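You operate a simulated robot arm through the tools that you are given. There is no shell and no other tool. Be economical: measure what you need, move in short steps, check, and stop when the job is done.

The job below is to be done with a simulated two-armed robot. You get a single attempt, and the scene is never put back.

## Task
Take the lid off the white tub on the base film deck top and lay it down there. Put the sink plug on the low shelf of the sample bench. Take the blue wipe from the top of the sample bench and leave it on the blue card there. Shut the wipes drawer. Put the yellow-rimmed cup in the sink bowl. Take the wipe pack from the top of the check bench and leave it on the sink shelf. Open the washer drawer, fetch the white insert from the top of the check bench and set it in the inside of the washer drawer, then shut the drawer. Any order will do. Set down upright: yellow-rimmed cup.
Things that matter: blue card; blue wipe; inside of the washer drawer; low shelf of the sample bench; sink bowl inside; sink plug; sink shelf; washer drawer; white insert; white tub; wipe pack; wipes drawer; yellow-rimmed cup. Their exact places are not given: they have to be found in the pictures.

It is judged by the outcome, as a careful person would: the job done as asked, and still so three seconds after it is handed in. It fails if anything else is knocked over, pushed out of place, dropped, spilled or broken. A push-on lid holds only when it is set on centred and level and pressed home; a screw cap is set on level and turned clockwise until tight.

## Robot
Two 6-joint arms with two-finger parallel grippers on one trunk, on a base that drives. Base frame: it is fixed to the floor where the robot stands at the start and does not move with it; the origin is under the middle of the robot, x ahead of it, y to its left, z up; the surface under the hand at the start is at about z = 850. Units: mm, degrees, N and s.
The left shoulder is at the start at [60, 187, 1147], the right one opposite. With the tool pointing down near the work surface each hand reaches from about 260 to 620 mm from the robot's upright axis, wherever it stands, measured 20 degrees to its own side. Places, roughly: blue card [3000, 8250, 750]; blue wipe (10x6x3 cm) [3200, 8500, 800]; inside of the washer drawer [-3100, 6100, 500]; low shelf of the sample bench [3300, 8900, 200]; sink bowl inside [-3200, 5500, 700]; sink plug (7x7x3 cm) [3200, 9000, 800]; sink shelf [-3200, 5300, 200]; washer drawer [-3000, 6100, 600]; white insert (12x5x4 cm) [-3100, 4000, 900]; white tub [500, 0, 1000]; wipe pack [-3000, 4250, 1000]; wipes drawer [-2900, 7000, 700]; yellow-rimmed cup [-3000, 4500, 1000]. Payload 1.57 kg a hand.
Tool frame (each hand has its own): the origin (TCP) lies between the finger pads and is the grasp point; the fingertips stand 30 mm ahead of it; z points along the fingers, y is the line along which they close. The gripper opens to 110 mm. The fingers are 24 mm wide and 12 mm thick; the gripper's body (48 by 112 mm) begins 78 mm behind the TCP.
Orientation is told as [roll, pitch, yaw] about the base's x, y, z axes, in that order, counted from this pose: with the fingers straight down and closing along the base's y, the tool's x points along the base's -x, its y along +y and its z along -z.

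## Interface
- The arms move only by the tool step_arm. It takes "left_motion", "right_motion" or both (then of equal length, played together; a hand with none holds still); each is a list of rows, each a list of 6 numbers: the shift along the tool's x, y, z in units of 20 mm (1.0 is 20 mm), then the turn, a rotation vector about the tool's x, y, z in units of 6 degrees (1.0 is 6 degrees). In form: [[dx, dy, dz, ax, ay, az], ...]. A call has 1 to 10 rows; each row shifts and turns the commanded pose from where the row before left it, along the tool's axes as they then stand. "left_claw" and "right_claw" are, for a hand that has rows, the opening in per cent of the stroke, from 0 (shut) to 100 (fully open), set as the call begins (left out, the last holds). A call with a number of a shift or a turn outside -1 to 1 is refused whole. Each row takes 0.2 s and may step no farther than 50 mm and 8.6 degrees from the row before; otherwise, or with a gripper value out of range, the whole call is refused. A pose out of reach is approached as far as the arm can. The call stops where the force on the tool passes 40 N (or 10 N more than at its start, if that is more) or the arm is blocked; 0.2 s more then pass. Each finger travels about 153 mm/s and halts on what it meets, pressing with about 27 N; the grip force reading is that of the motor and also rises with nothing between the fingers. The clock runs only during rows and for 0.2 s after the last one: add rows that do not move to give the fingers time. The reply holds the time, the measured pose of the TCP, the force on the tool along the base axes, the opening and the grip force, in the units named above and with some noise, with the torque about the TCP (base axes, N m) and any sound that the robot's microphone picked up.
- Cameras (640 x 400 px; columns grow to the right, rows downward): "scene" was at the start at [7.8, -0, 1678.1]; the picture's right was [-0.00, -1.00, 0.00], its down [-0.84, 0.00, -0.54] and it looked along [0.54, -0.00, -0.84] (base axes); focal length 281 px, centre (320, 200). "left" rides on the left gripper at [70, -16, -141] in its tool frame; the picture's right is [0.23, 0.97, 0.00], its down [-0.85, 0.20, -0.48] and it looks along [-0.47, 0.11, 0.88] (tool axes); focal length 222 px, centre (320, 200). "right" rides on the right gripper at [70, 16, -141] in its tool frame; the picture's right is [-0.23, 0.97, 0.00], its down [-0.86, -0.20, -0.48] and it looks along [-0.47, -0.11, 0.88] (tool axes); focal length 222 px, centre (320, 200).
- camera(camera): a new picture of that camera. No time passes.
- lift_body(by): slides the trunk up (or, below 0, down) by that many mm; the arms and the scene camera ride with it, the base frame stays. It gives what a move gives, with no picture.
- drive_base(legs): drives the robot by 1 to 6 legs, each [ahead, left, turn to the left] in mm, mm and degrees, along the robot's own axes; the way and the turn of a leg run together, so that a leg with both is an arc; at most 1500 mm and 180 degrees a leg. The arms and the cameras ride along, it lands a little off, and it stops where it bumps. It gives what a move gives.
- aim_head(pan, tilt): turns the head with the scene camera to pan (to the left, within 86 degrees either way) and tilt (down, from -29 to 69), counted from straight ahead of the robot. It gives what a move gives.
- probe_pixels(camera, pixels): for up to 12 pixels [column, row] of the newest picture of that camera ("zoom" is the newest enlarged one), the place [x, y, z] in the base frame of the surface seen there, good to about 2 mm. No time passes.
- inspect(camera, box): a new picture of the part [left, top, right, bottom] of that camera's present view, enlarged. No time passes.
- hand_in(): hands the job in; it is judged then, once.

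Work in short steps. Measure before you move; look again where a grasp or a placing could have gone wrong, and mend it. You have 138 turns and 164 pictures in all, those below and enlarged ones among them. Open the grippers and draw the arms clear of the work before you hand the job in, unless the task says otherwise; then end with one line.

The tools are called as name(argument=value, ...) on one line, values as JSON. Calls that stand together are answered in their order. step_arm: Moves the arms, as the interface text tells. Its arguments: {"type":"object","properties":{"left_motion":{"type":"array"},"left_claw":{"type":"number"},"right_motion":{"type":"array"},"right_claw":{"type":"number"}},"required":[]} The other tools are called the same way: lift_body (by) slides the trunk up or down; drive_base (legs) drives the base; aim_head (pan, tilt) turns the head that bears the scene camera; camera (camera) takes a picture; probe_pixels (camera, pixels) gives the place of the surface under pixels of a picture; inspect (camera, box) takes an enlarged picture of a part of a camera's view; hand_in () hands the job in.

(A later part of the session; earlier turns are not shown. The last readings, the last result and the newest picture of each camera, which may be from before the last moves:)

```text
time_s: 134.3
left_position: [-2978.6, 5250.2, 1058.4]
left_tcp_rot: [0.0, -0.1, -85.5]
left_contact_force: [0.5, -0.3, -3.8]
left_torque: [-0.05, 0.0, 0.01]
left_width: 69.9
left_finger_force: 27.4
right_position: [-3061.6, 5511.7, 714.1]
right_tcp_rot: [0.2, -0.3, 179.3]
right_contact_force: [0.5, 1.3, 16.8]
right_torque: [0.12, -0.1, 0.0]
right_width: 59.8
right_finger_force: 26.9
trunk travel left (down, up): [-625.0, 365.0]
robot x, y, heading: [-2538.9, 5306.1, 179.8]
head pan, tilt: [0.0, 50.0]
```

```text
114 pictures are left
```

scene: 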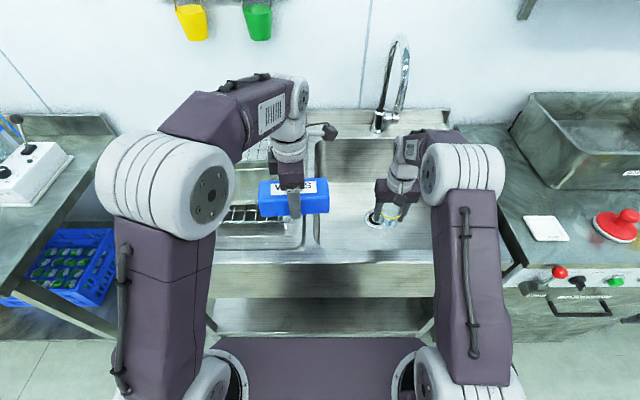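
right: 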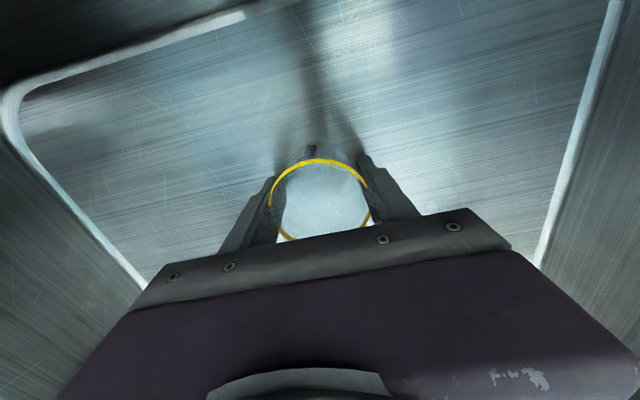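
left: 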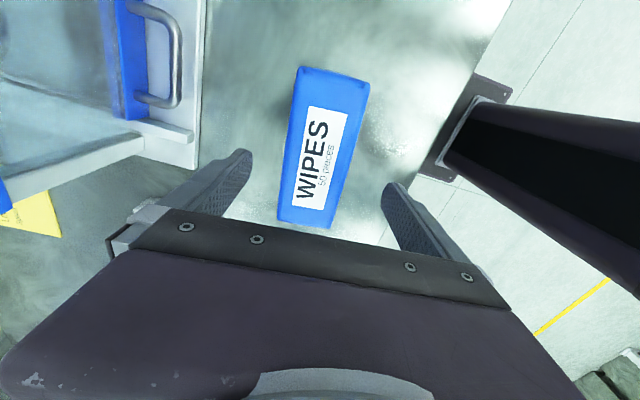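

Contact (17 N). I release and go straight up.

step_arm(right_motion=[[0, 0, -0.05, 0, 0, 0], [0, 0, 0, 0, 0, 0], [0, 0, 0, 0, 0, 0]], right_claw=90)

step_arm(right_motion=[[0, 0, -0.5, 0, 0, 0], [0, 0, -1, 0, 0, 0], [0, 0, -1, 0, 0, 0], [0, 0, -1, 0, 0, 0], [0, 0, -1, 0, 0, 0], [0, 0, -1, 0, 0, 0], [0, 0, -1, 0, 0, 0], [0, 0, -1, 0, 0, 0], [0, 0, -1, 0, 0, 0], [0, 0, -1, 0, 0, 0]])

camera(camera="right")

```text
time_s: 135.1
left_position: [-2981.0, 5250.2, 1056.5]
left_tcp_rot: [-0.1, 0.0, -85.4]
left_contact_force: [0.3, -0.3, -2.5]
left_torque: [0.0, 0.01, 0.02]
left_width: 69.8
left_finger_force: 26.7
right_position: [-3061.4, 5510.6, 715.2]
right_tcp_rot: [0.2, 0.0, 179.2]
right_contact_force: [1.3, -0.4, -0.7]
right_torque: [0.02, -0.02, -0.01]
right_width: 99.0
right_finger_force: 0.0
trunk travel left (down, up): [-625.0, 365.0]
robot x, y, heading: [-2542.9, 5303.6, 179.6]
head pan, tilt: [0.0, 50.0]
```

```text
time_s: 137.3
left_position: [-2979.6, 5251.3, 1056.3]
left_tcp_rot: [0.0, 0.0, -85.5]
left_contact_force: [0.1, -0.8, -3.1]
left_torque: [0.0, 0.01, -0.02]
left_width: 70.0
left_finger_force: 27.6
right_position: [-3061.5, 5512.6, 905.6]
right_tcp_rot: [0.3, 0.1, 179.3]
right_contact_force: [0.1, 0.1, 0.6]
right_torque: [-0.01, 0.03, -0.01]
right_width: 99.0
right_finger_force: 0.0
trunk travel left (down, up): [-625.0, 365.0]
robot x, y, heading: [-2545.3, 5302.0, 179.9]
head pan, tilt: [0.0, 50.0]
```

```text
113 pictures are left
```

right: 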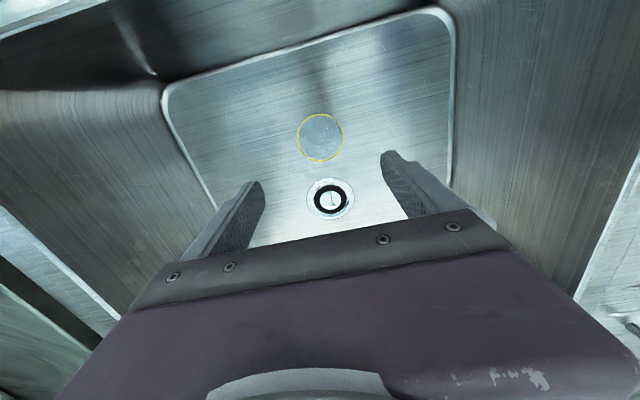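

The cup stands upright in the bowl. I raise the right hand clear, then back off 450 mm.

step_arm(right_motion=[[0, 0, -1, 0, 0, 0], [0, 0, -1, 0, 0, 0], [0, 0, -1, 0, 0, 0], [0, 0, -1, 0, 0, 0], [0.5, 0, -1, 0, 0, 0], [1, 0, 0, 0, 0, 0], [1, 0, 0, 0, 0, 0], [1, 0, 0, 0, 0, 0], [1, 0, 0, 0, 0, 0], [1, 0, 0, 0, 0, 0]])

drive_base(legs=[[-450, 0, 0]])

camera(camera="scene")

```text
time_s: 139.5
left_position: [-2979.7, 5251.2, 1057.3]
left_tcp_rot: [0.0, 0.0, -85.4]
left_contact_force: [0.6, 0.0, -3.3]
left_torque: [-0.03, 0.02, -0.02]
left_width: 69.7
left_finger_force: 26.7
right_position: [-2949.6, 5511.9, 1003.2]
right_tcp_rot: [0.2, -0.2, 179.2]
right_contact_force: [0.5, -0.2, -0.7]
right_torque: [0.03, 0.01, -0.02]
right_width: 99.0
right_finger_force: 0.1
trunk travel left (down, up): [-625.0, 365.0]
robot x, y, heading: [-2546.6, 5305.3, 180.0]
head pan, tilt: [0.0, 50.0]
```

```text
time_s: 142.2
left_position: [-2531.2, 5247.3, 1057.0]
left_tcp_rot: [0.0, 0.0, -85.8]
left_contact_force: [0.7, 0.5, -2.2]
left_torque: [0.0, 0.0, -0.01]
left_width: 69.8
left_finger_force: 27.0
right_position: [-2501.4, 5509.1, 1003.6]
right_tcp_rot: [0.4, 0.0, 179.0]
right_contact_force: [0.5, 0.2, -0.4]
right_torque: [0.01, -0.05, 0.04]
right_width: 99.0
right_finger_force: 0.0
trunk travel left (down, up): [-625.0, 365.0]
robot x, y, heading: [-2095.9, 5298.8, 179.4]
head pan, tilt: [0.0, 50.0]
```

```text
112 pictures are left
```

scene: 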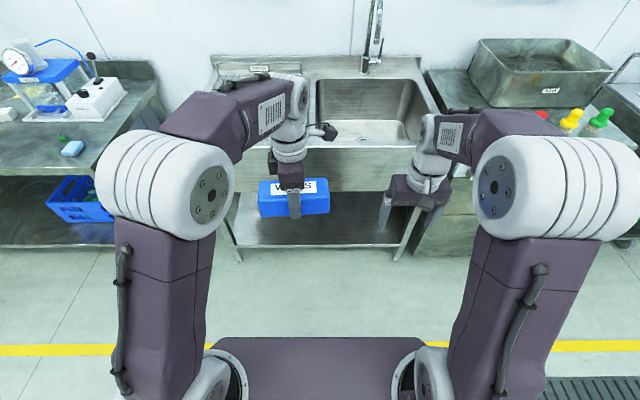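

I probe the apron's lower edge and the shelf's front edge.

probe_pixels(camera="scene", pixels=[[360, 186], [360, 189], [360, 193], [345, 240], [345, 245], [240, 235], [235, 255], [395, 255], [340, 225], [260, 225]])

lift_body(by=-550)

camera(camera="scene")

```text
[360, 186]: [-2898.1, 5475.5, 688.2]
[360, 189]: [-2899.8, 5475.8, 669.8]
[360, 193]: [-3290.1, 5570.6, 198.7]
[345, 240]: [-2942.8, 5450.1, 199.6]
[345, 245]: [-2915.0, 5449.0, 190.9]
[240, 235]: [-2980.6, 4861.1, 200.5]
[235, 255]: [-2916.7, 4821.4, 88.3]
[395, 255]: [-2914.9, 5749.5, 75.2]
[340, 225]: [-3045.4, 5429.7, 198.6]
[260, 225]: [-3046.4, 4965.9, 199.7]
```

```text
refused: -550 is not a number from -400 to 400
```

```text
111 pictures are left
```

scene: 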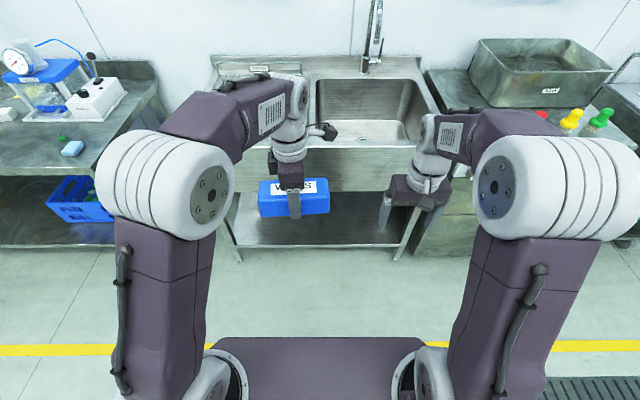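

Apron bottom z≈668, shelf front x≈-2915 at z≈199. I lower the trunk by 400 and then 150, retracting the right hand.

step_arm(right_motion=[[1, 0, 0, 0, 0, 0], [1, 0, 0, 0, 0, 0], [1, 0, 0, 0, 0, 0], [1, 0, 0, 0, 0, 0]], left_motion=[[0, -0.5, 0, 0, 0, 0], [0, -1, 0, 0, 0, 0], [0, -1, 0, 0, 0, 0], [0, -1, 0, 0, 0, 0]])

lift_body(by=-400)

lift_body(by=-150)

camera(camera="scene")

```text
time_s: 143.2
left_position: [-2600.8, 5242.5, 1056.1]
left_tcp_rot: [0.1, 0.0, -85.6]
left_contact_force: [-0.2, 0.7, -2.7]
left_torque: [0.0, -0.02, 0.03]
left_width: 70.0
left_finger_force: 26.6
right_position: [-2421.9, 5507.7, 1003.4]
right_tcp_rot: [0.3, 0.0, 179.1]
right_contact_force: [0.0, 0.3, -0.1]
right_torque: [-0.04, -0.01, -0.02]
right_width: 99.0
right_finger_force: 0.1
trunk travel left (down, up): [-625.0, 365.0]
robot x, y, heading: [-2093.4, 5303.0, 179.7]
head pan, tilt: [0.0, 50.0]
```

```text
time_s: 147.1
left_position: [-2601.4, 5242.9, 656.5]
left_tcp_rot: [0.1, -0.1, -85.7]
left_contact_force: [0.7, -0.7, -3.2]
left_torque: [0.0, 0.01, 0.02]
left_width: 69.7
left_finger_force: 27.3
right_position: [-2420.5, 5507.7, 602.5]
right_tcp_rot: [0.2, 0.2, 179.1]
right_contact_force: [0.3, -0.1, -0.2]
right_torque: [0.01, -0.03, -0.01]
right_width: 99.1
right_finger_force: 0.0
trunk travel left (down, up): [-225.0, 765.0]
robot x, y, heading: [-2097.4, 5299.8, 179.6]
head pan, tilt: [0.0, 50.0]
```

```text
time_s: 148.8
left_position: [-2600.0, 5243.6, 506.7]
left_tcp_rot: [-0.1, 0.1, -85.7]
left_contact_force: [0.4, 0.0, -3.0]
left_torque: [0.04, 0.0, 0.0]
left_width: 69.7
left_finger_force: 27.2
right_position: [-2419.9, 5507.6, 453.1]
right_tcp_rot: [0.4, -0.1, 179.0]
right_contact_force: [0.3, -1.2, 0.6]
right_torque: [0.03, 0.0, 0.02]
right_width: 98.8
right_finger_force: 0.2
trunk travel left (down, up): [-75.0, 915.0]
robot x, y, heading: [-2097.0, 5301.0, 179.4]
head pan, tilt: [0.0, 50.0]
```

```text
110 pictures are left
```

scene: 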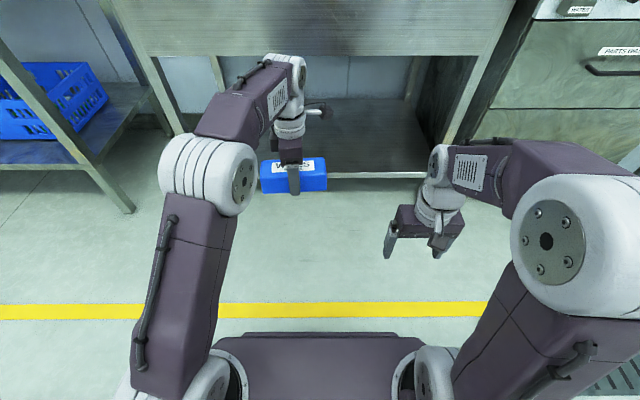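

I lower the left hand to z≈270 (pack bottom about 35 mm above the shelf level), still in front of the shelf.

step_arm(left_motion=[[0, 0, 1, 0, 0, 0], [0, 0, 1, 0, 0, 0], [0, 0, 1, 0, 0, 0], [0, 0, 1, 0, 0, 0], [0, 0, 1, 0, 0, 0], [0, 0, 1, 0, 0, 0], [0, 0, 1, 0, 0, 0], [0, 0, 1, 0, 0, 0], [0, 0, 1, 0, 0, 0], [0, 0, 1, 0, 0, 0]])

step_arm(left_motion=[[0, 0, 0.85, 0, 0, 0], [0, 0, 0.85, 0, 0, 0], [0, -0.5, 0, 0, 0, 0], [0, -0.5, 0, 0, 0, 0], [0, -0.5, 0, 0, 0, 0], [0, 0, 0, 0, 0, 0]])

camera(camera="scene")

```text
time_s: 151.0
left_position: [-2600.1, 5244.1, 305.5]
left_tcp_rot: [0.0, 0.1, -85.7]
left_contact_force: [-0.2, -0.4, -3.2]
left_torque: [0.03, 0.01, 0.0]
left_width: 69.9
left_finger_force: 26.9
right_position: [-2421.4, 5508.2, 454.3]
right_tcp_rot: [0.4, 0.0, 179.2]
right_contact_force: [0.3, -0.1, 0.4]
right_torque: [0.06, 0.04, -0.01]
right_width: 99.0
right_finger_force: 0.0
trunk travel left (down, up): [-75.0, 915.0]
robot x, y, heading: [-2095.8, 5303.2, 179.5]
head pan, tilt: [0.0, 50.0]
```

```text
time_s: 152.4
left_position: [-2630.5, 5240.7, 271.7]
left_tcp_rot: [-0.1, 0.0, -85.7]
left_contact_force: [0.0, -0.1, -2.5]
left_torque: [0.06, -0.01, -0.01]
left_width: 69.9
left_finger_force: 27.2
right_position: [-2420.0, 5507.9, 452.9]
right_tcp_rot: [0.2, 0.0, 179.1]
right_contact_force: [-0.4, -0.4, -0.8]
right_torque: [-0.02, 0.03, 0.0]
right_width: 99.0
right_finger_force: 0.0
trunk travel left (down, up): [-75.0, 915.0]
robot x, y, heading: [-2093.5, 5302.6, 179.6]
head pan, tilt: [0.0, 50.0]
```

```text
109 pictures are left
```

scene: 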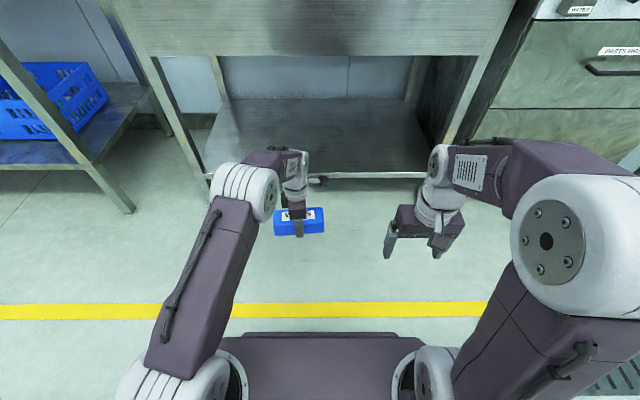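

I check the heights of the left elbow and forearm before driving in under the counter.

probe_pixels(camera="scene", pixels=[[240, 175], [265, 185], [255, 158], [280, 150], [295, 160], [295, 175], [350, 240], [270, 160]])

```text
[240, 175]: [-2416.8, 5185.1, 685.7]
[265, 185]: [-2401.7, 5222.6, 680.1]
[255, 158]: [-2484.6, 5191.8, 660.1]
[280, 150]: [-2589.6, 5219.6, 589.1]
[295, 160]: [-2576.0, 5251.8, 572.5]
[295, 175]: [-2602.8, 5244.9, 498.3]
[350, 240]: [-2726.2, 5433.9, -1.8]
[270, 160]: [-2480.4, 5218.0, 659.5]
```

Near the TCP the forearm top is about z 600–620 at the edge position, below 668. I drive 370 mm forward.

drive_base(legs=[[370, 0, 0]])

camera(camera="scene")

camera(camera="left")

```text
time_s: 154.8
left_position: [-2997.7, 5243.8, 272.5]
left_tcp_rot: [0.1, 0.0, -85.7]
left_contact_force: [0.9, 0.4, -2.8]
left_torque: [0.01, 0.01, -0.01]
left_width: 69.8
left_finger_force: 27.6
right_position: [-2788.1, 5511.0, 454.3]
right_tcp_rot: [0.3, 0.0, 179.2]
right_contact_force: [-0.4, 0.0, -0.5]
right_torque: [0.0, -0.02, -0.01]
right_width: 98.8
right_finger_force: 0.1
trunk travel left (down, up): [-75.0, 915.0]
robot x, y, heading: [-2461.5, 5304.6, 179.7]
head pan, tilt: [0.0, 50.0]
```

```text
108 pictures are left
```

scene: 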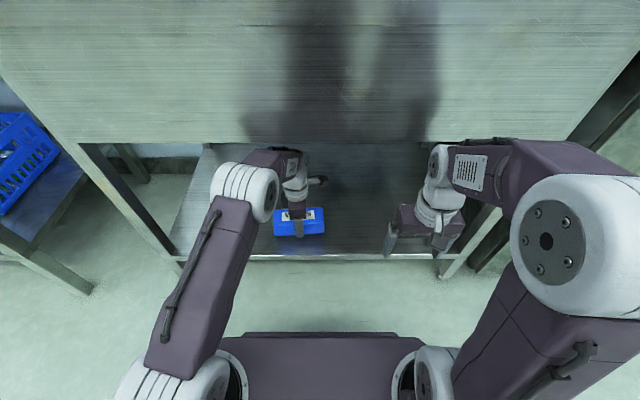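

```text
107 pictures are left
```

left: 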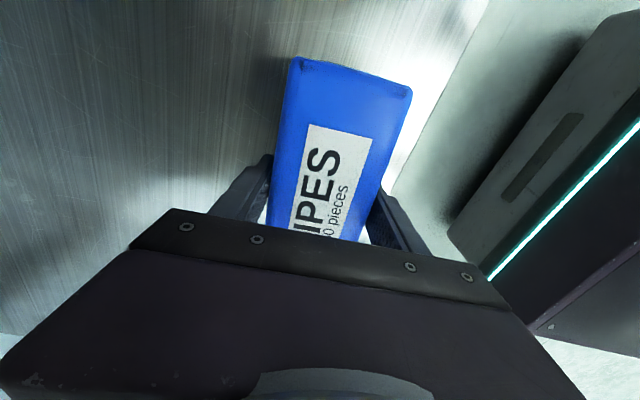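

The pack is over the shelf. I lower slowly to contact.

step_arm(left_motion=[[0, 0, 0.5, 0, 0, 0], [0, 0, 0.5, 0, 0, 0], [0, 0, 0.25, 0, 0, 0], [0, 0, 0.2, 0, 0, 0]])

step_arm(left_motion=[[0, 0, 0.1, 0, 0, 0], [0, 0, 0.1, 0, 0, 0], [0, 0, 0.1, 0, 0, 0]])

```text
time_s: 155.8
left_position: [-2997.6, 5244.0, 242.7]
left_tcp_rot: [0.0, 0.0, -85.6]
left_contact_force: [1.3, -1.4, -2.2]
left_torque: [0.0, 0.01, -0.02]
left_width: 69.8
left_finger_force: 26.9
right_position: [-2789.4, 5510.9, 454.6]
right_tcp_rot: [0.2, 0.0, 179.2]
right_contact_force: [0.1, -0.8, 0.6]
right_torque: [-0.01, -0.01, 0.0]
right_width: 98.8
right_finger_force: 0.1
trunk travel left (down, up): [-75.0, 915.0]
robot x, y, heading: [-2463.7, 5308.3, 179.7]
head pan, tilt: [0.0, 50.0]
```

```text
time_s: 156.6
left_position: [-2997.8, 5242.8, 236.7]
left_tcp_rot: [0.0, -0.1, -85.7]
left_contact_force: [0.5, 1.0, -2.5]
left_torque: [-0.02, 0.03, -0.01]
left_width: 69.6
left_finger_force: 27.4
right_position: [-2787.3, 5509.1, 453.4]
right_tcp_rot: [0.4, -0.1, 179.2]
right_contact_force: [0.7, 0.0, -0.4]
right_torque: [0.0, 0.02, -0.02]
right_width: 98.9
right_finger_force: 0.0
trunk travel left (down, up): [-75.0, 915.0]
robot x, y, heading: [-2463.0, 5305.0, 179.7]
head pan, tilt: [0.0, 50.0]
```

step_arm(left_motion=[[0, 0, 0.08, 0, 0, 0], [0, 0, 0.08, 0, 0, 0]])

```text
time_s: 157.2
left_position: [-2997.9, 5243.3, 235.7]
left_tcp_rot: [-0.1, 0.0, -85.6]
left_contact_force: [3.4, -1.7, 14.9]
left_torque: [0.06, -0.72, -0.03]
left_width: 69.9
left_finger_force: 26.9
right_position: [-2787.5, 5510.4, 454.1]
right_tcp_rot: [0.3, -0.1, 179.2]
right_contact_force: [-0.6, -0.3, 0.5]
right_torque: [0.03, 0.03, 0.01]
right_width: 98.8
right_finger_force: 0.1
trunk travel left (down, up): [-75.0, 915.0]
robot x, y, heading: [-2464.2, 5304.2, 179.4]
head pan, tilt: [0.0, 50.0]
```

Contact. I open, rise 58 mm (staying under the counter), and look.

step_arm(left_motion=[[0, 0, 0, 0, 0, 0], [0, 0, 0, 0, 0, 0], [0, 0, 0, 0, 0, 0]], left_claw=100)

step_arm(left_motion=[[0, 0, -0.5, 0, 0, 0], [0, 0, -0.8, 0, 0, 0], [0, 0, -0.8, 0, 0, 0], [0, 0, -0.8, 0, 0, 0], [0, 0, 0, 0, 0, 0]])

camera(camera="left")

inspect(camera="scene", box=[200, 130, 360, 250])

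```text
time_s: 158.0
left_position: [-2997.6, 5243.3, 234.6]
left_tcp_rot: [0.0, 0.1, -85.6]
left_contact_force: [0.5, 0.1, 0.3]
left_torque: [0.0, 0.01, 0.01]
left_width: 109.8
left_finger_force: 0.0
right_position: [-2788.2, 5510.0, 453.4]
right_tcp_rot: [0.3, 0.0, 179.1]
right_contact_force: [-0.1, -0.8, -0.3]
right_torque: [0.01, -0.01, 0.01]
right_width: 99.2
right_finger_force: 0.1
trunk travel left (down, up): [-75.0, 915.0]
robot x, y, heading: [-2460.9, 5304.4, 179.4]
head pan, tilt: [0.0, 50.0]
```

```text
time_s: 159.2
left_position: [-2997.8, 5243.1, 292.9]
left_tcp_rot: [-0.1, 0.0, -85.7]
left_contact_force: [-0.3, -1.3, -0.2]
left_torque: [-0.01, 0.03, 0.0]
left_width: 110.0
left_finger_force: 0.1
right_position: [-2788.2, 5510.6, 452.5]
right_tcp_rot: [0.3, 0.1, 179.2]
right_contact_force: [0.1, 0.3, 0.3]
right_torque: [0.03, 0.01, 0.04]
right_width: 98.9
right_finger_force: 0.0
trunk travel left (down, up): [-75.0, 915.0]
robot x, y, heading: [-2462.1, 5301.0, 179.8]
head pan, tilt: [0.0, 50.0]
```

```text
106 pictures are left
```

left: 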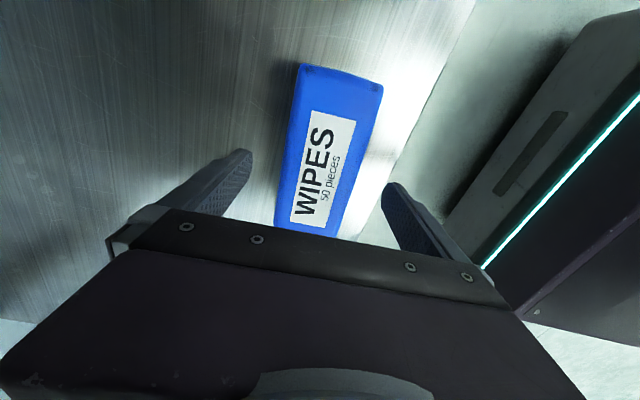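

```text
3.33 times, centred on (280, 190) of scene
```

zoom: 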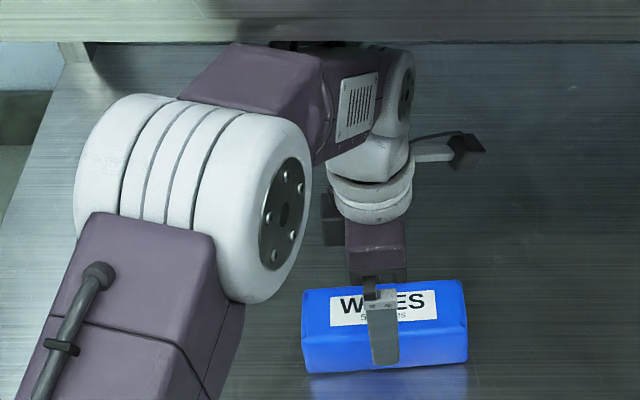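

The pack rests on the shelf. I rise 8 mm more for clearance, then drive back out.

step_arm(left_motion=[[0, 0, -0.4, 0, 0, 0], [0, 0, 0, 0, 0, 0]])

drive_base(legs=[[-400, 0, 0]])

camera(camera="scene")

```text
time_s: 159.8
left_position: [-2997.4, 5243.4, 301.1]
left_tcp_rot: [-0.1, 0.0, -85.5]
left_contact_force: [0.2, 0.2, 0.0]
left_torque: [0.01, 0.01, 0.01]
left_width: 109.7
left_finger_force: 0.0
right_position: [-2788.3, 5511.1, 453.4]
right_tcp_rot: [0.2, 0.0, 179.2]
right_contact_force: [0.0, 0.6, 0.1]
right_torque: [0.03, -0.01, -0.01]
right_width: 99.0
right_finger_force: 0.1
trunk travel left (down, up): [-75.0, 915.0]
robot x, y, heading: [-2460.8, 5305.0, 179.6]
head pan, tilt: [0.0, 50.0]
```

```text
time_s: 162.3
left_position: [-2595.6, 5240.3, 300.6]
left_tcp_rot: [0.1, -0.1, -85.7]
left_contact_force: [-0.2, -0.7, -0.3]
left_torque: [-0.01, 0.0, 0.01]
left_width: 110.2
left_finger_force: 0.0
right_position: [-2386.1, 5507.7, 453.3]
right_tcp_rot: [0.2, 0.1, 179.1]
right_contact_force: [-0.6, -0.7, -0.5]
right_torque: [-0.01, 0.03, 0.03]
right_width: 98.9
right_finger_force: 0.1
trunk travel left (down, up): [-75.0, 915.0]
robot x, y, heading: [-2060.8, 5298.3, 179.5]
head pan, tilt: [0.0, 50.0]
```

```text
104 pictures are left
```

scene: 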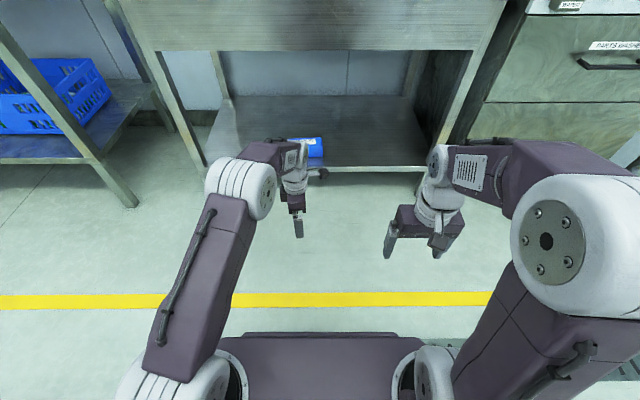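

The wipe pack lies on the sink shelf. I raise the trunk again, and go for the insert at the check bench.

lift_body(by=400)

lift_body(by=300)

step_arm(left_motion=[[0, 0.5, -1, 0, 0, 0], [0, 0.5, -1, 0, 0, 0], [0, 0.5, -1, 0, 0, 0], [0, 0.5, -1, 0, 0, 0], [0, 0.5, -1, 0, 0, 0], [0, 0.5, -1, 0, 0, 0], [0, 0.5, -1, 0, 0, 0], [0, 0.5, -1, 0, 0, 0]])

drive_base(legs=[[0, 1130, 0.5], [300, 0, 0]])

camera(camera="scene")

```text
time_s: 166.1
left_position: [-2595.2, 5239.8, 700.6]
left_tcp_rot: [0.0, -0.1, -85.6]
left_contact_force: [0.5, -0.8, 0.3]
left_torque: [0.02, 0.01, 0.0]
left_width: 109.7
left_finger_force: 0.1
right_position: [-2386.4, 5508.3, 853.3]
right_tcp_rot: [0.4, 0.0, 179.0]
right_contact_force: [0.0, -0.2, -0.2]
right_torque: [0.01, 0.0, 0.01]
right_width: 99.1
right_finger_force: 0.2
trunk travel left (down, up): [-475.0, 515.0]
robot x, y, heading: [-2060.7, 5303.2, 179.7]
head pan, tilt: [0.0, 50.0]
```

```text
time_s: 169.1
left_position: [-2596.0, 5241.0, 1001.0]
left_tcp_rot: [0.0, -0.1, -85.8]
left_contact_force: [-0.2, 0.1, -0.5]
left_torque: [0.0, 0.0, 0.0]
left_width: 110.3
left_finger_force: 0.0
right_position: [-2385.5, 5507.8, 1154.4]
right_tcp_rot: [0.3, 0.0, 179.0]
right_contact_force: [0.1, -0.3, 0.4]
right_torque: [0.06, -0.02, 0.04]
right_width: 99.1
right_finger_force: 0.0
trunk travel left (down, up): [-775.0, 215.0]
robot x, y, heading: [-2058.5, 5302.2, 179.2]
head pan, tilt: [0.0, 50.0]
```

```text
time_s: 170.9
left_position: [-2514.9, 5246.4, 1161.6]
left_tcp_rot: [0.1, 0.0, -85.9]
left_contact_force: [-0.6, -0.3, -0.8]
left_torque: [-0.02, 0.0, -0.06]
left_width: 110.0
left_finger_force: 0.2
right_position: [-2385.3, 5507.4, 1154.6]
right_tcp_rot: [0.3, -0.2, 178.9]
right_contact_force: [-0.6, 0.2, 0.4]
right_torque: [-0.01, 0.03, -0.02]
right_width: 99.1
right_finger_force: 0.0
trunk travel left (down, up): [-775.0, 215.0]
robot x, y, heading: [-2058.6, 5299.5, 179.6]
head pan, tilt: [0.0, 50.0]
```

```text
time_s: 178.4
left_position: [-2820.3, 4107.8, 1161.0]
left_tcp_rot: [-0.1, 0.0, -85.3]
left_contact_force: [0.4, 0.7, 0.4]
left_torque: [-0.03, 0.0, -0.01]
left_width: 110.1
left_finger_force: 0.0
right_position: [-2692.1, 4369.3, 1153.9]
right_tcp_rot: [0.4, 0.0, 179.4]
right_contact_force: [-0.2, 0.4, 0.0]
right_torque: [0.0, 0.02, -0.03]
right_width: 98.9
right_finger_force: 0.0
trunk travel left (down, up): [-775.0, 215.0]
robot x, y, heading: [-2367.3, 4162.4, 179.9]
head pan, tilt: [0.0, 50.0]
```

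```text
103 pictures are left
```

scene: 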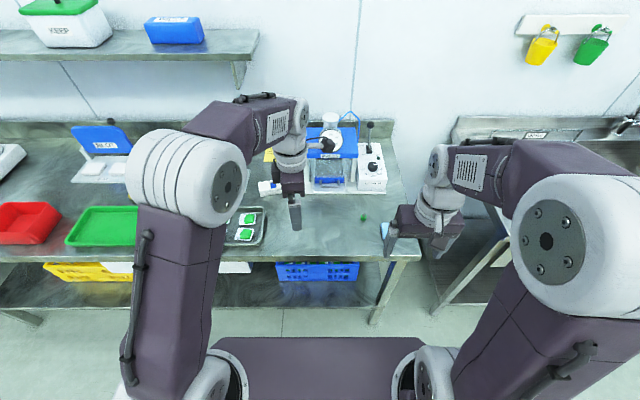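

I drive 170 mm nearer and use the left camera.

drive_base(legs=[[175, 0, 0]])

camera(camera="left")

inspect(camera="scene", box=[230, 140, 390, 260])

```text
time_s: 179.8
left_position: [-2993.1, 4108.6, 1161.9]
left_tcp_rot: [-0.1, 0.0, -85.5]
left_contact_force: [-0.3, -0.2, 1.1]
left_torque: [0.01, 0.02, 0.04]
left_width: 109.8
left_finger_force: 0.1
right_position: [-2864.5, 4370.2, 1155.0]
right_tcp_rot: [0.3, -0.2, 179.3]
right_contact_force: [-0.4, -0.6, 0.7]
right_torque: [-0.01, 0.05, 0.0]
right_width: 98.9
right_finger_force: 0.1
trunk travel left (down, up): [-775.0, 215.0]
robot x, y, heading: [-2539.8, 4164.9, 179.5]
head pan, tilt: [0.0, 50.0]
```

```text
102 pictures are left
```

left: 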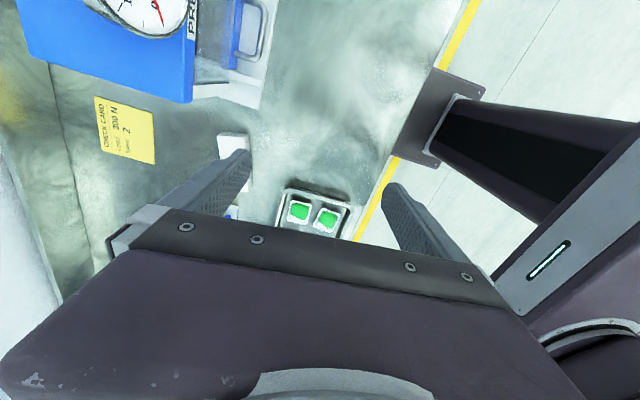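

```text
3.33 times, centred on (310, 200) of scene
```

zoom: 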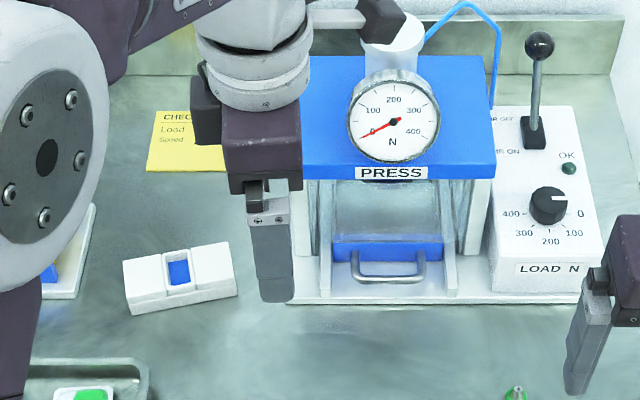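

The insert is fully visible at zoom (180,277). I probe its corners, plus the press parts near the hand.

probe_pixels(camera="zoom", pixels=[[126, 262], [228, 244], [134, 295], [234, 275], [134, 311], [236, 292], [180, 272], [300, 300], [310, 250], [430, 230], [90, 210], [180, 262]])

```text
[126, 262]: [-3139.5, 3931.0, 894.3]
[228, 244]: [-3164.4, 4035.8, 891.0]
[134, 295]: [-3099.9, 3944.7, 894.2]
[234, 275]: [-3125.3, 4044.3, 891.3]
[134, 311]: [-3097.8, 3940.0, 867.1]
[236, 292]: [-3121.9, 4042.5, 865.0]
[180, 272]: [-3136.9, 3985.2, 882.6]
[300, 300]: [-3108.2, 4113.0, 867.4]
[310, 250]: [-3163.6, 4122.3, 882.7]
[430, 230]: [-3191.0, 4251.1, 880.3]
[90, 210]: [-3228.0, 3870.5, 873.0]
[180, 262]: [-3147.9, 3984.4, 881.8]
```

The insert centre is (-3132, 3988), turned 13°, top z 893. It's slightly beyond reach; I check how far the robot's own body extends forward.

camera(camera="scene")

probe_pixels(camera="scene", pixels=[[320, 338], [320, 345], [320, 370], [230, 345], [320, 300], [320, 262], [320, 255]])

probe_pixels(camera="left", pixels=[[440, 80], [420, 140], [480, 95], [540, 260], [500, 300]])

```text
100 pictures are left
```

scene: 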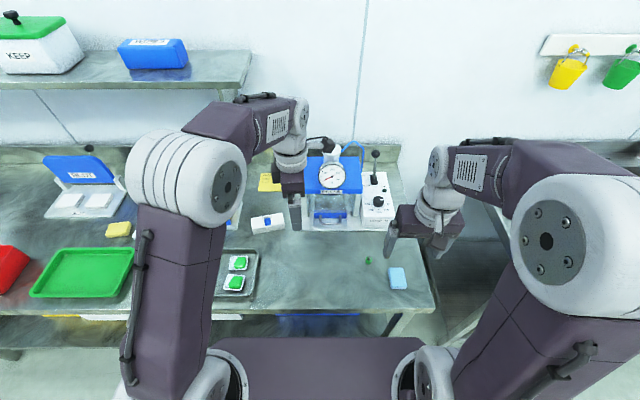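

```text
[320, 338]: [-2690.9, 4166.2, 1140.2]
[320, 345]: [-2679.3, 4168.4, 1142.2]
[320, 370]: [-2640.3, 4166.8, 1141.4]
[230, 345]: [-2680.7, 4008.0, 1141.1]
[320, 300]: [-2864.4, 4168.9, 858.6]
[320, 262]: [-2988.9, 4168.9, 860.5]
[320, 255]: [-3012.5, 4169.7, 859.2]
```

```text
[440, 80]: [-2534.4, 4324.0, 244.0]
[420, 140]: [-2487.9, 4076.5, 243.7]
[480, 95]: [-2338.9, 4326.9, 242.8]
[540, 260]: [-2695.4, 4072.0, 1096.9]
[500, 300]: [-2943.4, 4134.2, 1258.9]
```

The robot's body reaches only 150 mm ahead of its axis, so there's room. I drive 60 mm closer.

drive_base(legs=[[60, 0, 0]])

step_arm(left_motion=[[-1, 0, 0, 0, 0, -0.5], [-1, 0, 0, 0, 0, -0.5], [-1, 0, 0, 0, 0, -0.5], [-1, 0, 0, 0, 0, 0], [0, 0, 0, 0, 0, 0]])

```text
time_s: 180.8
left_position: [-3048.1, 4108.1, 1162.8]
left_tcp_rot: [-0.3, 0.0, -85.6]
left_contact_force: [1.0, -0.1, 1.1]
left_torque: [-0.01, 0.08, -0.01]
left_width: 109.9
left_finger_force: 0.1
right_position: [-2919.7, 4371.1, 1155.5]
right_tcp_rot: [0.2, -0.4, 179.3]
right_contact_force: [0.4, 0.4, 0.0]
right_torque: [-0.04, 0.07, -0.02]
right_width: 99.1
right_finger_force: 0.2
trunk travel left (down, up): [-775.0, 215.0]
robot x, y, heading: [-2599.0, 4168.3, 179.8]
head pan, tilt: [0.0, 50.0]
```

```text
time_s: 182.0
left_position: [-3041.8, 4029.2, 1160.5]
left_tcp_rot: [0.0, 0.0, -76.6]
left_contact_force: [-1.0, 0.3, 0.3]
left_torque: [-0.03, 0.01, 0.0]
left_width: 110.1
left_finger_force: 0.1
right_position: [-2923.7, 4369.9, 1153.0]
right_tcp_rot: [0.3, -0.1, 179.4]
right_contact_force: [-0.3, -0.1, -0.7]
right_torque: [-0.02, -0.03, -0.03]
right_width: 99.0
right_finger_force: 0.1
trunk travel left (down, up): [-775.0, 215.0]
robot x, y, heading: [-2601.9, 4164.5, 179.7]
head pan, tilt: [0.0, 50.0]
```

I move over the insert and down to z≈1000.

step_arm(left_motion=[[-0.119, -0.607, 0.5, 0, 0, 0], [-0.119, -0.607, 0.5, 0, 0, 0], [-0.119, -0.607, 0.5, 0, 0, 0], [-0.119, -0.607, 1, 0, 0, 0], [-0.119, -0.607, 1, 0, 0, 0], [-0.119, -0.607, 1, 0, 0, 0], [-0.119, -0.607, 1, 0, 0, 0], [-0.119, -0.607, 1, 0, 0, 0], [0, 0, 1, 0, 0, 0], [0, 0, 0, 0, 0, 0]])

camera(camera="left")

inspect(camera="scene", box=[210, 140, 370, 260])

```text
time_s: 184.2
left_position: [-3130.2, 3989.1, 1010.7]
left_tcp_rot: [0.0, 0.0, -76.6]
left_contact_force: [-0.3, -0.2, -0.1]
left_torque: [0.02, -0.01, 0.01]
left_width: 110.4
left_finger_force: 0.1
right_position: [-2923.8, 4370.8, 1153.2]
right_tcp_rot: [0.3, 0.0, 179.3]
right_contact_force: [-0.3, 0.8, -0.5]
right_torque: [-0.01, 0.01, 0.03]
right_width: 99.0
right_finger_force: 0.0
trunk travel left (down, up): [-775.0, 215.0]
robot x, y, heading: [-2604.4, 4164.0, 179.6]
head pan, tilt: [0.0, 50.0]
```

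```text
99 pictures are left
```

left: 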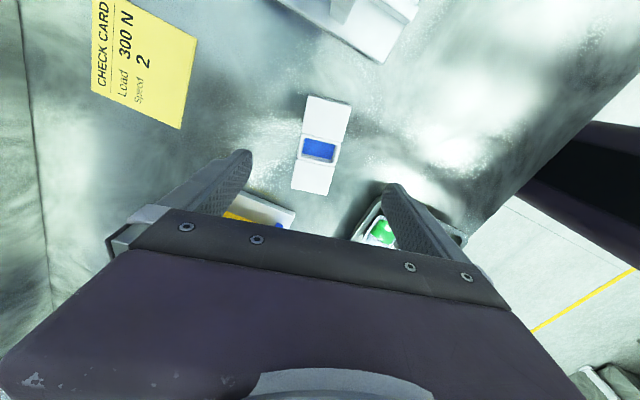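

```text
3.33 times, centred on (290, 200) of scene
```

zoom: 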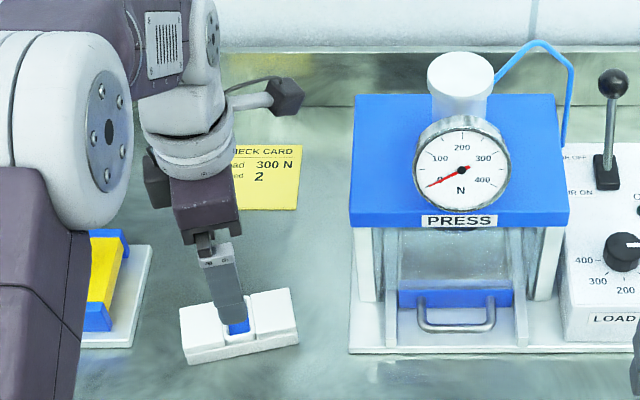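

Aligned. I check the tray corner near the front finger.

probe_pixels(camera="left", pixels=[[352, 236], [378, 203], [372, 212], [345, 215], [290, 215], [262, 200]])

```text
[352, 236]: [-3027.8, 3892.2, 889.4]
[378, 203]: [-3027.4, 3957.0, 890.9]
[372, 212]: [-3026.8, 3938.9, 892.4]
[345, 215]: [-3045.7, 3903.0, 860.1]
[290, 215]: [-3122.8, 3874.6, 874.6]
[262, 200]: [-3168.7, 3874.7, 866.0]
```

The tray edge is at x≈-3028, clear of the finger (-3065). I go down, close and lift.

step_arm(left_motion=[[0, 0, 0.95, 0, 0, 0], [0, 0, 0.95, 0, 0, 0], [0, 0, 0.95, 0, 0, 0], [0, 0, 0.95, 0, 0, 0], [0, 0, 0.95, 0, 0, 0], [0, 0, 0.95, 0, 0, 0], [0, 0, 0, 0, 0, 0]])

step_arm(left_motion=[[0, 0, 0, 0, 0, 0], [0, 0, 0, 0, 0, 0], [0, 0, 0, 0, 0, 0], [0, 0, 0, 0, 0, 0]], left_claw=0)

step_arm(left_motion=[[0, 0, -0.5, 0, 0, 0], [0, 0, -1, 0, 0, 0], [0, 0, -1, 0, 0, 0], [0, 0, -1, 0, 0, 0], [0, 0, -1, 0, 0, 0], [0, 0, -1, 0, 0, 0], [0, 0, -1, 0, 0, 0], [0, 0, -1, 0, 0, 0], [0, 0, -1, 0, 0, 0]])

camera(camera="left")

```text
time_s: 185.8
left_position: [-3129.7, 3988.3, 896.3]
left_tcp_rot: [0.0, 0.0, -76.6]
left_contact_force: [-1.2, -0.3, 0.1]
left_torque: [0.0, -0.01, -0.03]
left_width: 110.0
left_finger_force: 0.0
right_position: [-2924.1, 4370.7, 1153.4]
right_tcp_rot: [0.3, 0.0, 179.4]
right_contact_force: [-0.6, -0.7, 0.4]
right_torque: [0.01, -0.01, 0.0]
right_width: 99.3
right_finger_force: 0.0
trunk travel left (down, up): [-775.0, 215.0]
robot x, y, heading: [-2598.9, 4163.5, 179.8]
head pan, tilt: [0.0, 50.0]
```

```text
time_s: 186.8
left_position: [-3131.0, 3988.5, 896.3]
left_tcp_rot: [0.0, 0.0, -76.6]
left_contact_force: [0.2, -0.1, 0.2]
left_torque: [0.02, 0.01, -0.05]
left_width: 49.8
left_finger_force: 27.3
right_position: [-2925.3, 4370.3, 1153.5]
right_tcp_rot: [0.3, 0.0, 179.3]
right_contact_force: [0.1, 0.1, -0.5]
right_torque: [0.0, -0.01, 0.01]
right_width: 99.0
right_finger_force: 0.0
trunk travel left (down, up): [-775.0, 215.0]
robot x, y, heading: [-2597.9, 4160.2, 179.6]
head pan, tilt: [0.0, 50.0]
```

```text
time_s: 188.8
left_position: [-3131.7, 3989.5, 1066.3]
left_tcp_rot: [0.1, 0.1, -76.6]
left_contact_force: [-1.1, 0.5, -2.0]
left_torque: [0.0, 0.03, 0.01]
left_width: 49.7
left_finger_force: 27.1
right_position: [-2924.7, 4370.4, 1153.7]
right_tcp_rot: [0.3, 0.0, 179.3]
right_contact_force: [-0.5, 0.0, 0.4]
right_torque: [0.01, -0.03, 0.01]
right_width: 99.0
right_finger_force: 0.0
trunk travel left (down, up): [-775.0, 215.0]
robot x, y, heading: [-2600.5, 4163.4, 179.5]
head pan, tilt: [0.0, 50.0]
```

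```text
97 pictures are left
```

left: 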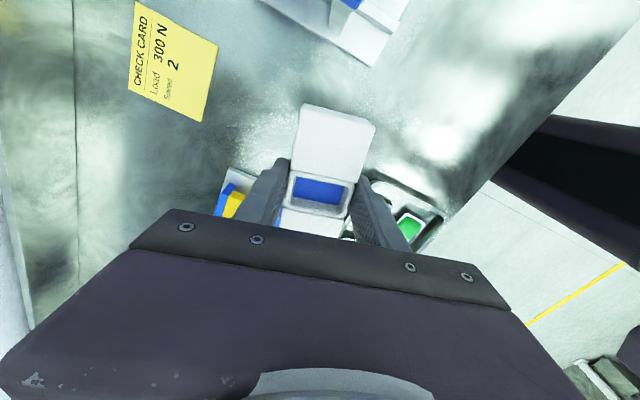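

Insert held. I back off and drive sideways to the washer.

drive_base(legs=[[-520, 0, 0.4], [0, -1100, 0], [0, -900, 0]])

step_arm(left_motion=[[0, 1, -0.5, 0, 0, 0], [0, 1, -0.5, 0, 0, 0], [0, 1, -0.5, 0, 0, 0], [0, 1, -0.5, 0, 0, 0], [0, 1, 0, 0, 0, 0], [0, 1, 0, 0, 0, 0], [0, 1, 0, 0, 0, 0]])

camera(camera="scene")

```text
time_s: 201.3
left_position: [-2622.7, 5972.7, 1066.8]
left_tcp_rot: [0.1, 0.0, -75.7]
left_contact_force: [0.5, 0.1, -2.0]
left_torque: [0.0, 0.01, -0.02]
left_width: 49.4
left_finger_force: 27.2
right_position: [-2422.1, 6356.3, 1153.7]
right_tcp_rot: [0.3, 0.1, -180.1]
right_contact_force: [0.4, 0.0, 0.1]
right_torque: [0.0, -0.04, 0.01]
right_width: 99.0
right_finger_force: 0.1
trunk travel left (down, up): [-775.0, 215.0]
robot x, y, heading: [-2089.4, 6155.5, -179.6]
head pan, tilt: [0.0, 50.0]
```

```text
time_s: 202.9
left_position: [-2486.1, 6009.2, 1106.8]
left_tcp_rot: [-0.1, 0.0, -75.8]
left_contact_force: [-0.6, -0.2, -1.9]
left_torque: [-0.05, 0.01, 0.03]
left_width: 49.5
left_finger_force: 27.2
right_position: [-2420.1, 6359.1, 1154.0]
right_tcp_rot: [0.2, -0.1, -180.0]
right_contact_force: [-0.4, -0.5, 0.2]
right_torque: [-0.01, 0.02, -0.02]
right_width: 99.1
right_finger_force: 0.1
trunk travel left (down, up): [-775.0, 215.0]
robot x, y, heading: [-2090.2, 6158.4, -179.6]
head pan, tilt: [0.0, 50.0]
```

```text
96 pictures are left
```

scene: 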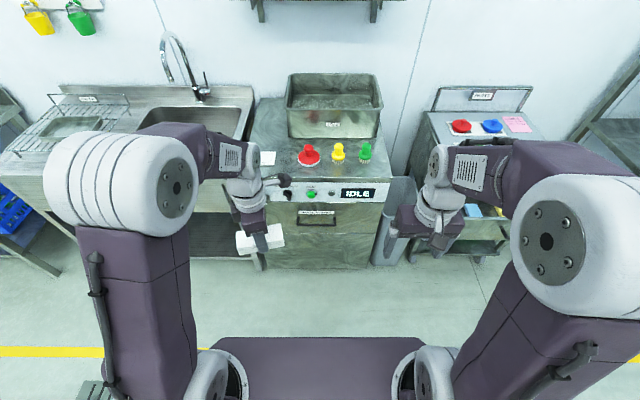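

I enlarge the washer front and probe the handle.

inspect(camera="scene", box=[250, 170, 410, 270])

probe_pixels(camera="zoom", pixels=[[190, 170], [310, 170], [205, 210], [295, 215], [250, 212], [250, 222], [250, 190], [100, 200], [440, 220], [250, 290], [250, 380], [215, 75]])

```text
4.00 times, centred on (330, 220) of scene
```

zoom: 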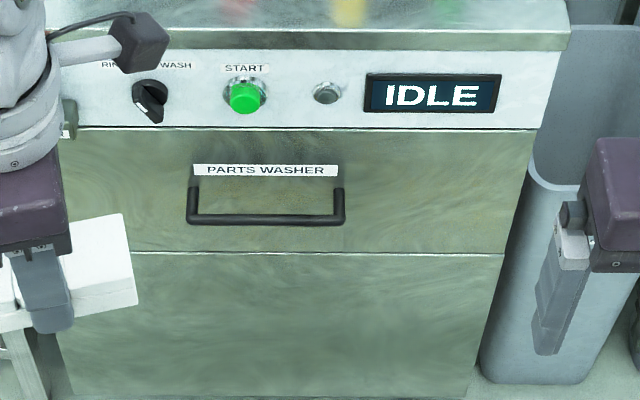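

```text
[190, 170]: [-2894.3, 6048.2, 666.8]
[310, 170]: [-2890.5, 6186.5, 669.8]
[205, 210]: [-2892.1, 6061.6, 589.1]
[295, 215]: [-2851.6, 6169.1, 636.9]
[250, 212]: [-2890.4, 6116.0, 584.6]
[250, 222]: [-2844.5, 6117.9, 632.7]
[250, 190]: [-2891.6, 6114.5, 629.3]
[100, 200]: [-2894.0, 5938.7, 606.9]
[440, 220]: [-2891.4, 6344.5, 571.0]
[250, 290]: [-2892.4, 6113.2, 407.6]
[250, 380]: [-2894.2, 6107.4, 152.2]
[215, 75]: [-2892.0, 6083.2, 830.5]
```

The handle bar runs along y 6047–6200 at x≈-2848, z≈635. I'll grip it with the right hand pointing forward, fingers closing vertically. First extend the right hand and start the turns; raise the left.

step_arm(right_motion=[[-1, 0, 0, 0, 0, 0], [-1, 0, 0, 0, 0, 0], [-1, 0, 0, 0, 0, 0], [-1, 0, 0, 0, 0, 0], [-1, 0, 0, 0, 0, 0], [-1, 0, 0, 0, 0, -1], [0, 0, 0, 0, 0, -1], [0, 0, 0, 0, 0, -1], [0, 0, 0, 0, 0, -1], [0, 0, 0, 0, 0, -1]], left_motion=[[0, 0, -0.5, 0, 0, 0], [0, 0, -0.5, 0, 0, 0], [0, 0, -0.5, 0, 0, 0], [0, 0, -0.5, 0, 0, 0], [0, 0, -0.5, 0, 0, 0], [0, 0, -0.5, 0, 0, 0], [0, 0, -0.5, 0, 0, 0], [0, 0, -0.5, 0, 0, 0], [0, 0, -0.5, 0, 0, 0], [0, 0, 0, 0, 0, 0]])

step_arm(right_motion=[[0, 0, 0, 0, 0, -1], [0, 0, 0, 0, 0, -1], [0, 0, 0, 0, 0, -1], [0, 0, 0, 0, 0, -1], [0, 0, 0, 0, 0, -1], [0, 0, 0, 0, 0, -1], [0, 0, 0, 0, 0, -1], [0, 0, 0, 0, 0, -1], [0, 0, 0, 0, 0, -1], [0, 0, 0, 0, 0, -1]])

step_arm(right_motion=[[0, 0, 0, 1, 0, 0], [0, 0, 0, 1, 0, 0], [0, 0, 0, 1, 0, 0], [0, 0, 0, 1, 0, 0], [0, 0, 0, 1, 0, 0], [0, 0, 0, 1, 0, 0], [0, 0, 0, 1, 0, 0]])

step_arm(right_motion=[[0, 0, 0, 1, 0, 0], [0, 0, 0, 1, 0, 0], [0, 0, 0, 1, 0, 0], [0, 0, 0, 1, 0, 0], [0, 0, 0, 1, 0, 0], [0, 0, 0, 1, 0, 0], [0, 0, 0, 1, 0, 0], [0, 0, 0, 1, 0, 0], [0, 0, 0, 0, 0, 0]])

```text
time_s: 205.2
left_position: [-2486.6, 6006.8, 1195.7]
left_tcp_rot: [0.0, 0.0, -75.8]
left_contact_force: [0.3, -1.0, -2.2]
left_torque: [0.0, -0.02, 0.0]
left_width: 49.3
left_finger_force: 26.8
right_position: [-2540.0, 6357.5, 1154.6]
right_tcp_rot: [0.2, -0.2, -149.9]
right_contact_force: [0.4, 0.1, 0.3]
right_torque: [0.03, 0.02, -0.03]
right_width: 99.1
right_finger_force: 0.1
trunk travel left (down, up): [-775.0, 215.0]
robot x, y, heading: [-2093.3, 6157.5, -179.5]
head pan, tilt: [0.0, 50.0]
```

```text
time_s: 207.3
left_position: [-2487.5, 6006.6, 1196.3]
left_tcp_rot: [0.0, 0.0, -75.7]
left_contact_force: [0.1, 0.6, -2.2]
left_torque: [0.01, -0.03, 0.01]
left_width: 49.4
left_finger_force: 27.1
right_position: [-2542.7, 6357.5, 1152.9]
right_tcp_rot: [0.0, -0.2, -89.9]
right_contact_force: [-0.4, 0.2, -0.3]
right_torque: [-0.01, 0.0, -0.01]
right_width: 99.2
right_finger_force: 0.1
trunk travel left (down, up): [-775.0, 215.0]
robot x, y, heading: [-2094.6, 6158.3, -179.6]
head pan, tilt: [0.0, 50.0]
```

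```text
time_s: 208.9
left_position: [-2487.0, 6007.8, 1196.2]
left_tcp_rot: [0.0, 0.0, -75.8]
left_contact_force: [0.7, -0.2, -2.8]
left_torque: [-0.02, 0.0, 0.02]
left_width: 49.6
left_finger_force: 27.1
right_position: [-2540.4, 6364.3, 1154.6]
right_tcp_rot: [-36.7, 1.1, -91.1]
right_contact_force: [0.3, 0.4, -0.5]
right_torque: [-0.01, 0.0, -0.01]
right_width: 99.0
right_finger_force: 0.0
right hand out of reach, approached as far as the arm can: row 7
trunk travel left (down, up): [-775.0, 215.0]
robot x, y, heading: [-2092.5, 6156.2, -179.5]
head pan, tilt: [0.0, 50.0]
```

```text
time_s: 210.9
left_position: [-2487.4, 6008.2, 1195.7]
left_tcp_rot: [0.1, 0.0, -75.8]
left_contact_force: [0.7, -0.6, -2.6]
left_torque: [-0.03, -0.03, 0.0]
left_width: 49.3
left_finger_force: 27.1
right_position: [-2601.4, 6366.3, 1296.5]
right_tcp_rot: [-83.6, 1.0, -91.0]
right_contact_force: [-0.1, -0.7, 0.7]
right_torque: [0.02, 0.03, 0.01]
right_width: 98.9
right_finger_force: 0.0
right hand out of reach, approached as far as the arm can: row 2, 3, 4, 5, 6, 7, 8
trunk travel left (down, up): [-775.0, 215.0]
robot x, y, heading: [-2090.9, 6159.2, -179.7]
head pan, tilt: [0.0, 50.0]
```

Almost horizontal (-84°). I extend it forward 120 mm, lower it 160 mm and finish the tilt.

step_arm(right_motion=[[0, 0, 1, 0, 0, 0], [0, 0, 1, 0, 0, 0], [0, 0.5, 1, 0, 0, 0], [0, 1, 1, 0, 0, 0], [0, 1, 1, 0, 0, 0], [0, 1, 1, 0.5, 0, 0], [0, 1, 0, 0.56, 0, 0], [0, 1, 0, 0, 0, 0], [0, 1, 0, 0, 0, 0], [0, 1, 0, 0, 0, 0]])

lift_body(by=-350)

camera(camera="scene")

```text
time_s: 213.2
left_position: [-2487.3, 6009.2, 1197.0]
left_tcp_rot: [0.1, 0.0, -75.9]
left_contact_force: [0.4, 0.6, -1.9]
left_torque: [0.02, -0.03, 0.01]
left_width: 49.8
left_finger_force: 27.7
right_position: [-2804.3, 6373.6, 1232.8]
right_tcp_rot: [-90.6, 1.0, -91.0]
right_contact_force: [-0.5, 0.0, -1.2]
right_torque: [0.0, 0.01, 0.02]
right_width: 98.9
right_finger_force: 0.0
right hand out of reach, approached as far as the arm can: row 1, 4, 5, 6, 7, 8, 9, 10
trunk travel left (down, up): [-775.0, 215.0]
robot x, y, heading: [-2093.2, 6154.4, -179.8]
head pan, tilt: [0.0, 50.0]
```

```text
time_s: 216.6
left_position: [-2487.9, 6007.0, 846.2]
left_tcp_rot: [0.1, 0.0, -75.8]
left_contact_force: [0.2, -0.2, -1.7]
left_torque: [0.02, -0.01, 0.0]
left_width: 49.7
left_finger_force: 27.1
right_position: [-2802.0, 6373.3, 884.2]
right_tcp_rot: [-90.6, 1.0, -91.0]
right_contact_force: [0.0, -0.2, 0.4]
right_torque: [0.01, -0.01, -0.01]
right_width: 98.8
right_finger_force: 0.1
trunk travel left (down, up): [-425.0, 565.0]
robot x, y, heading: [-2090.4, 6158.2, -179.3]
head pan, tilt: [0.0, 50.0]
```

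```text
94 pictures are left
```

scene: 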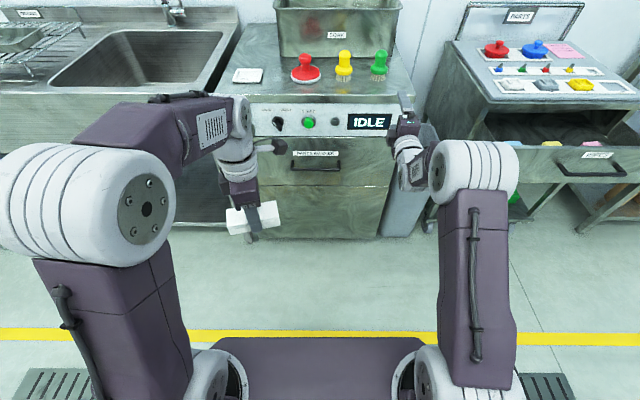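

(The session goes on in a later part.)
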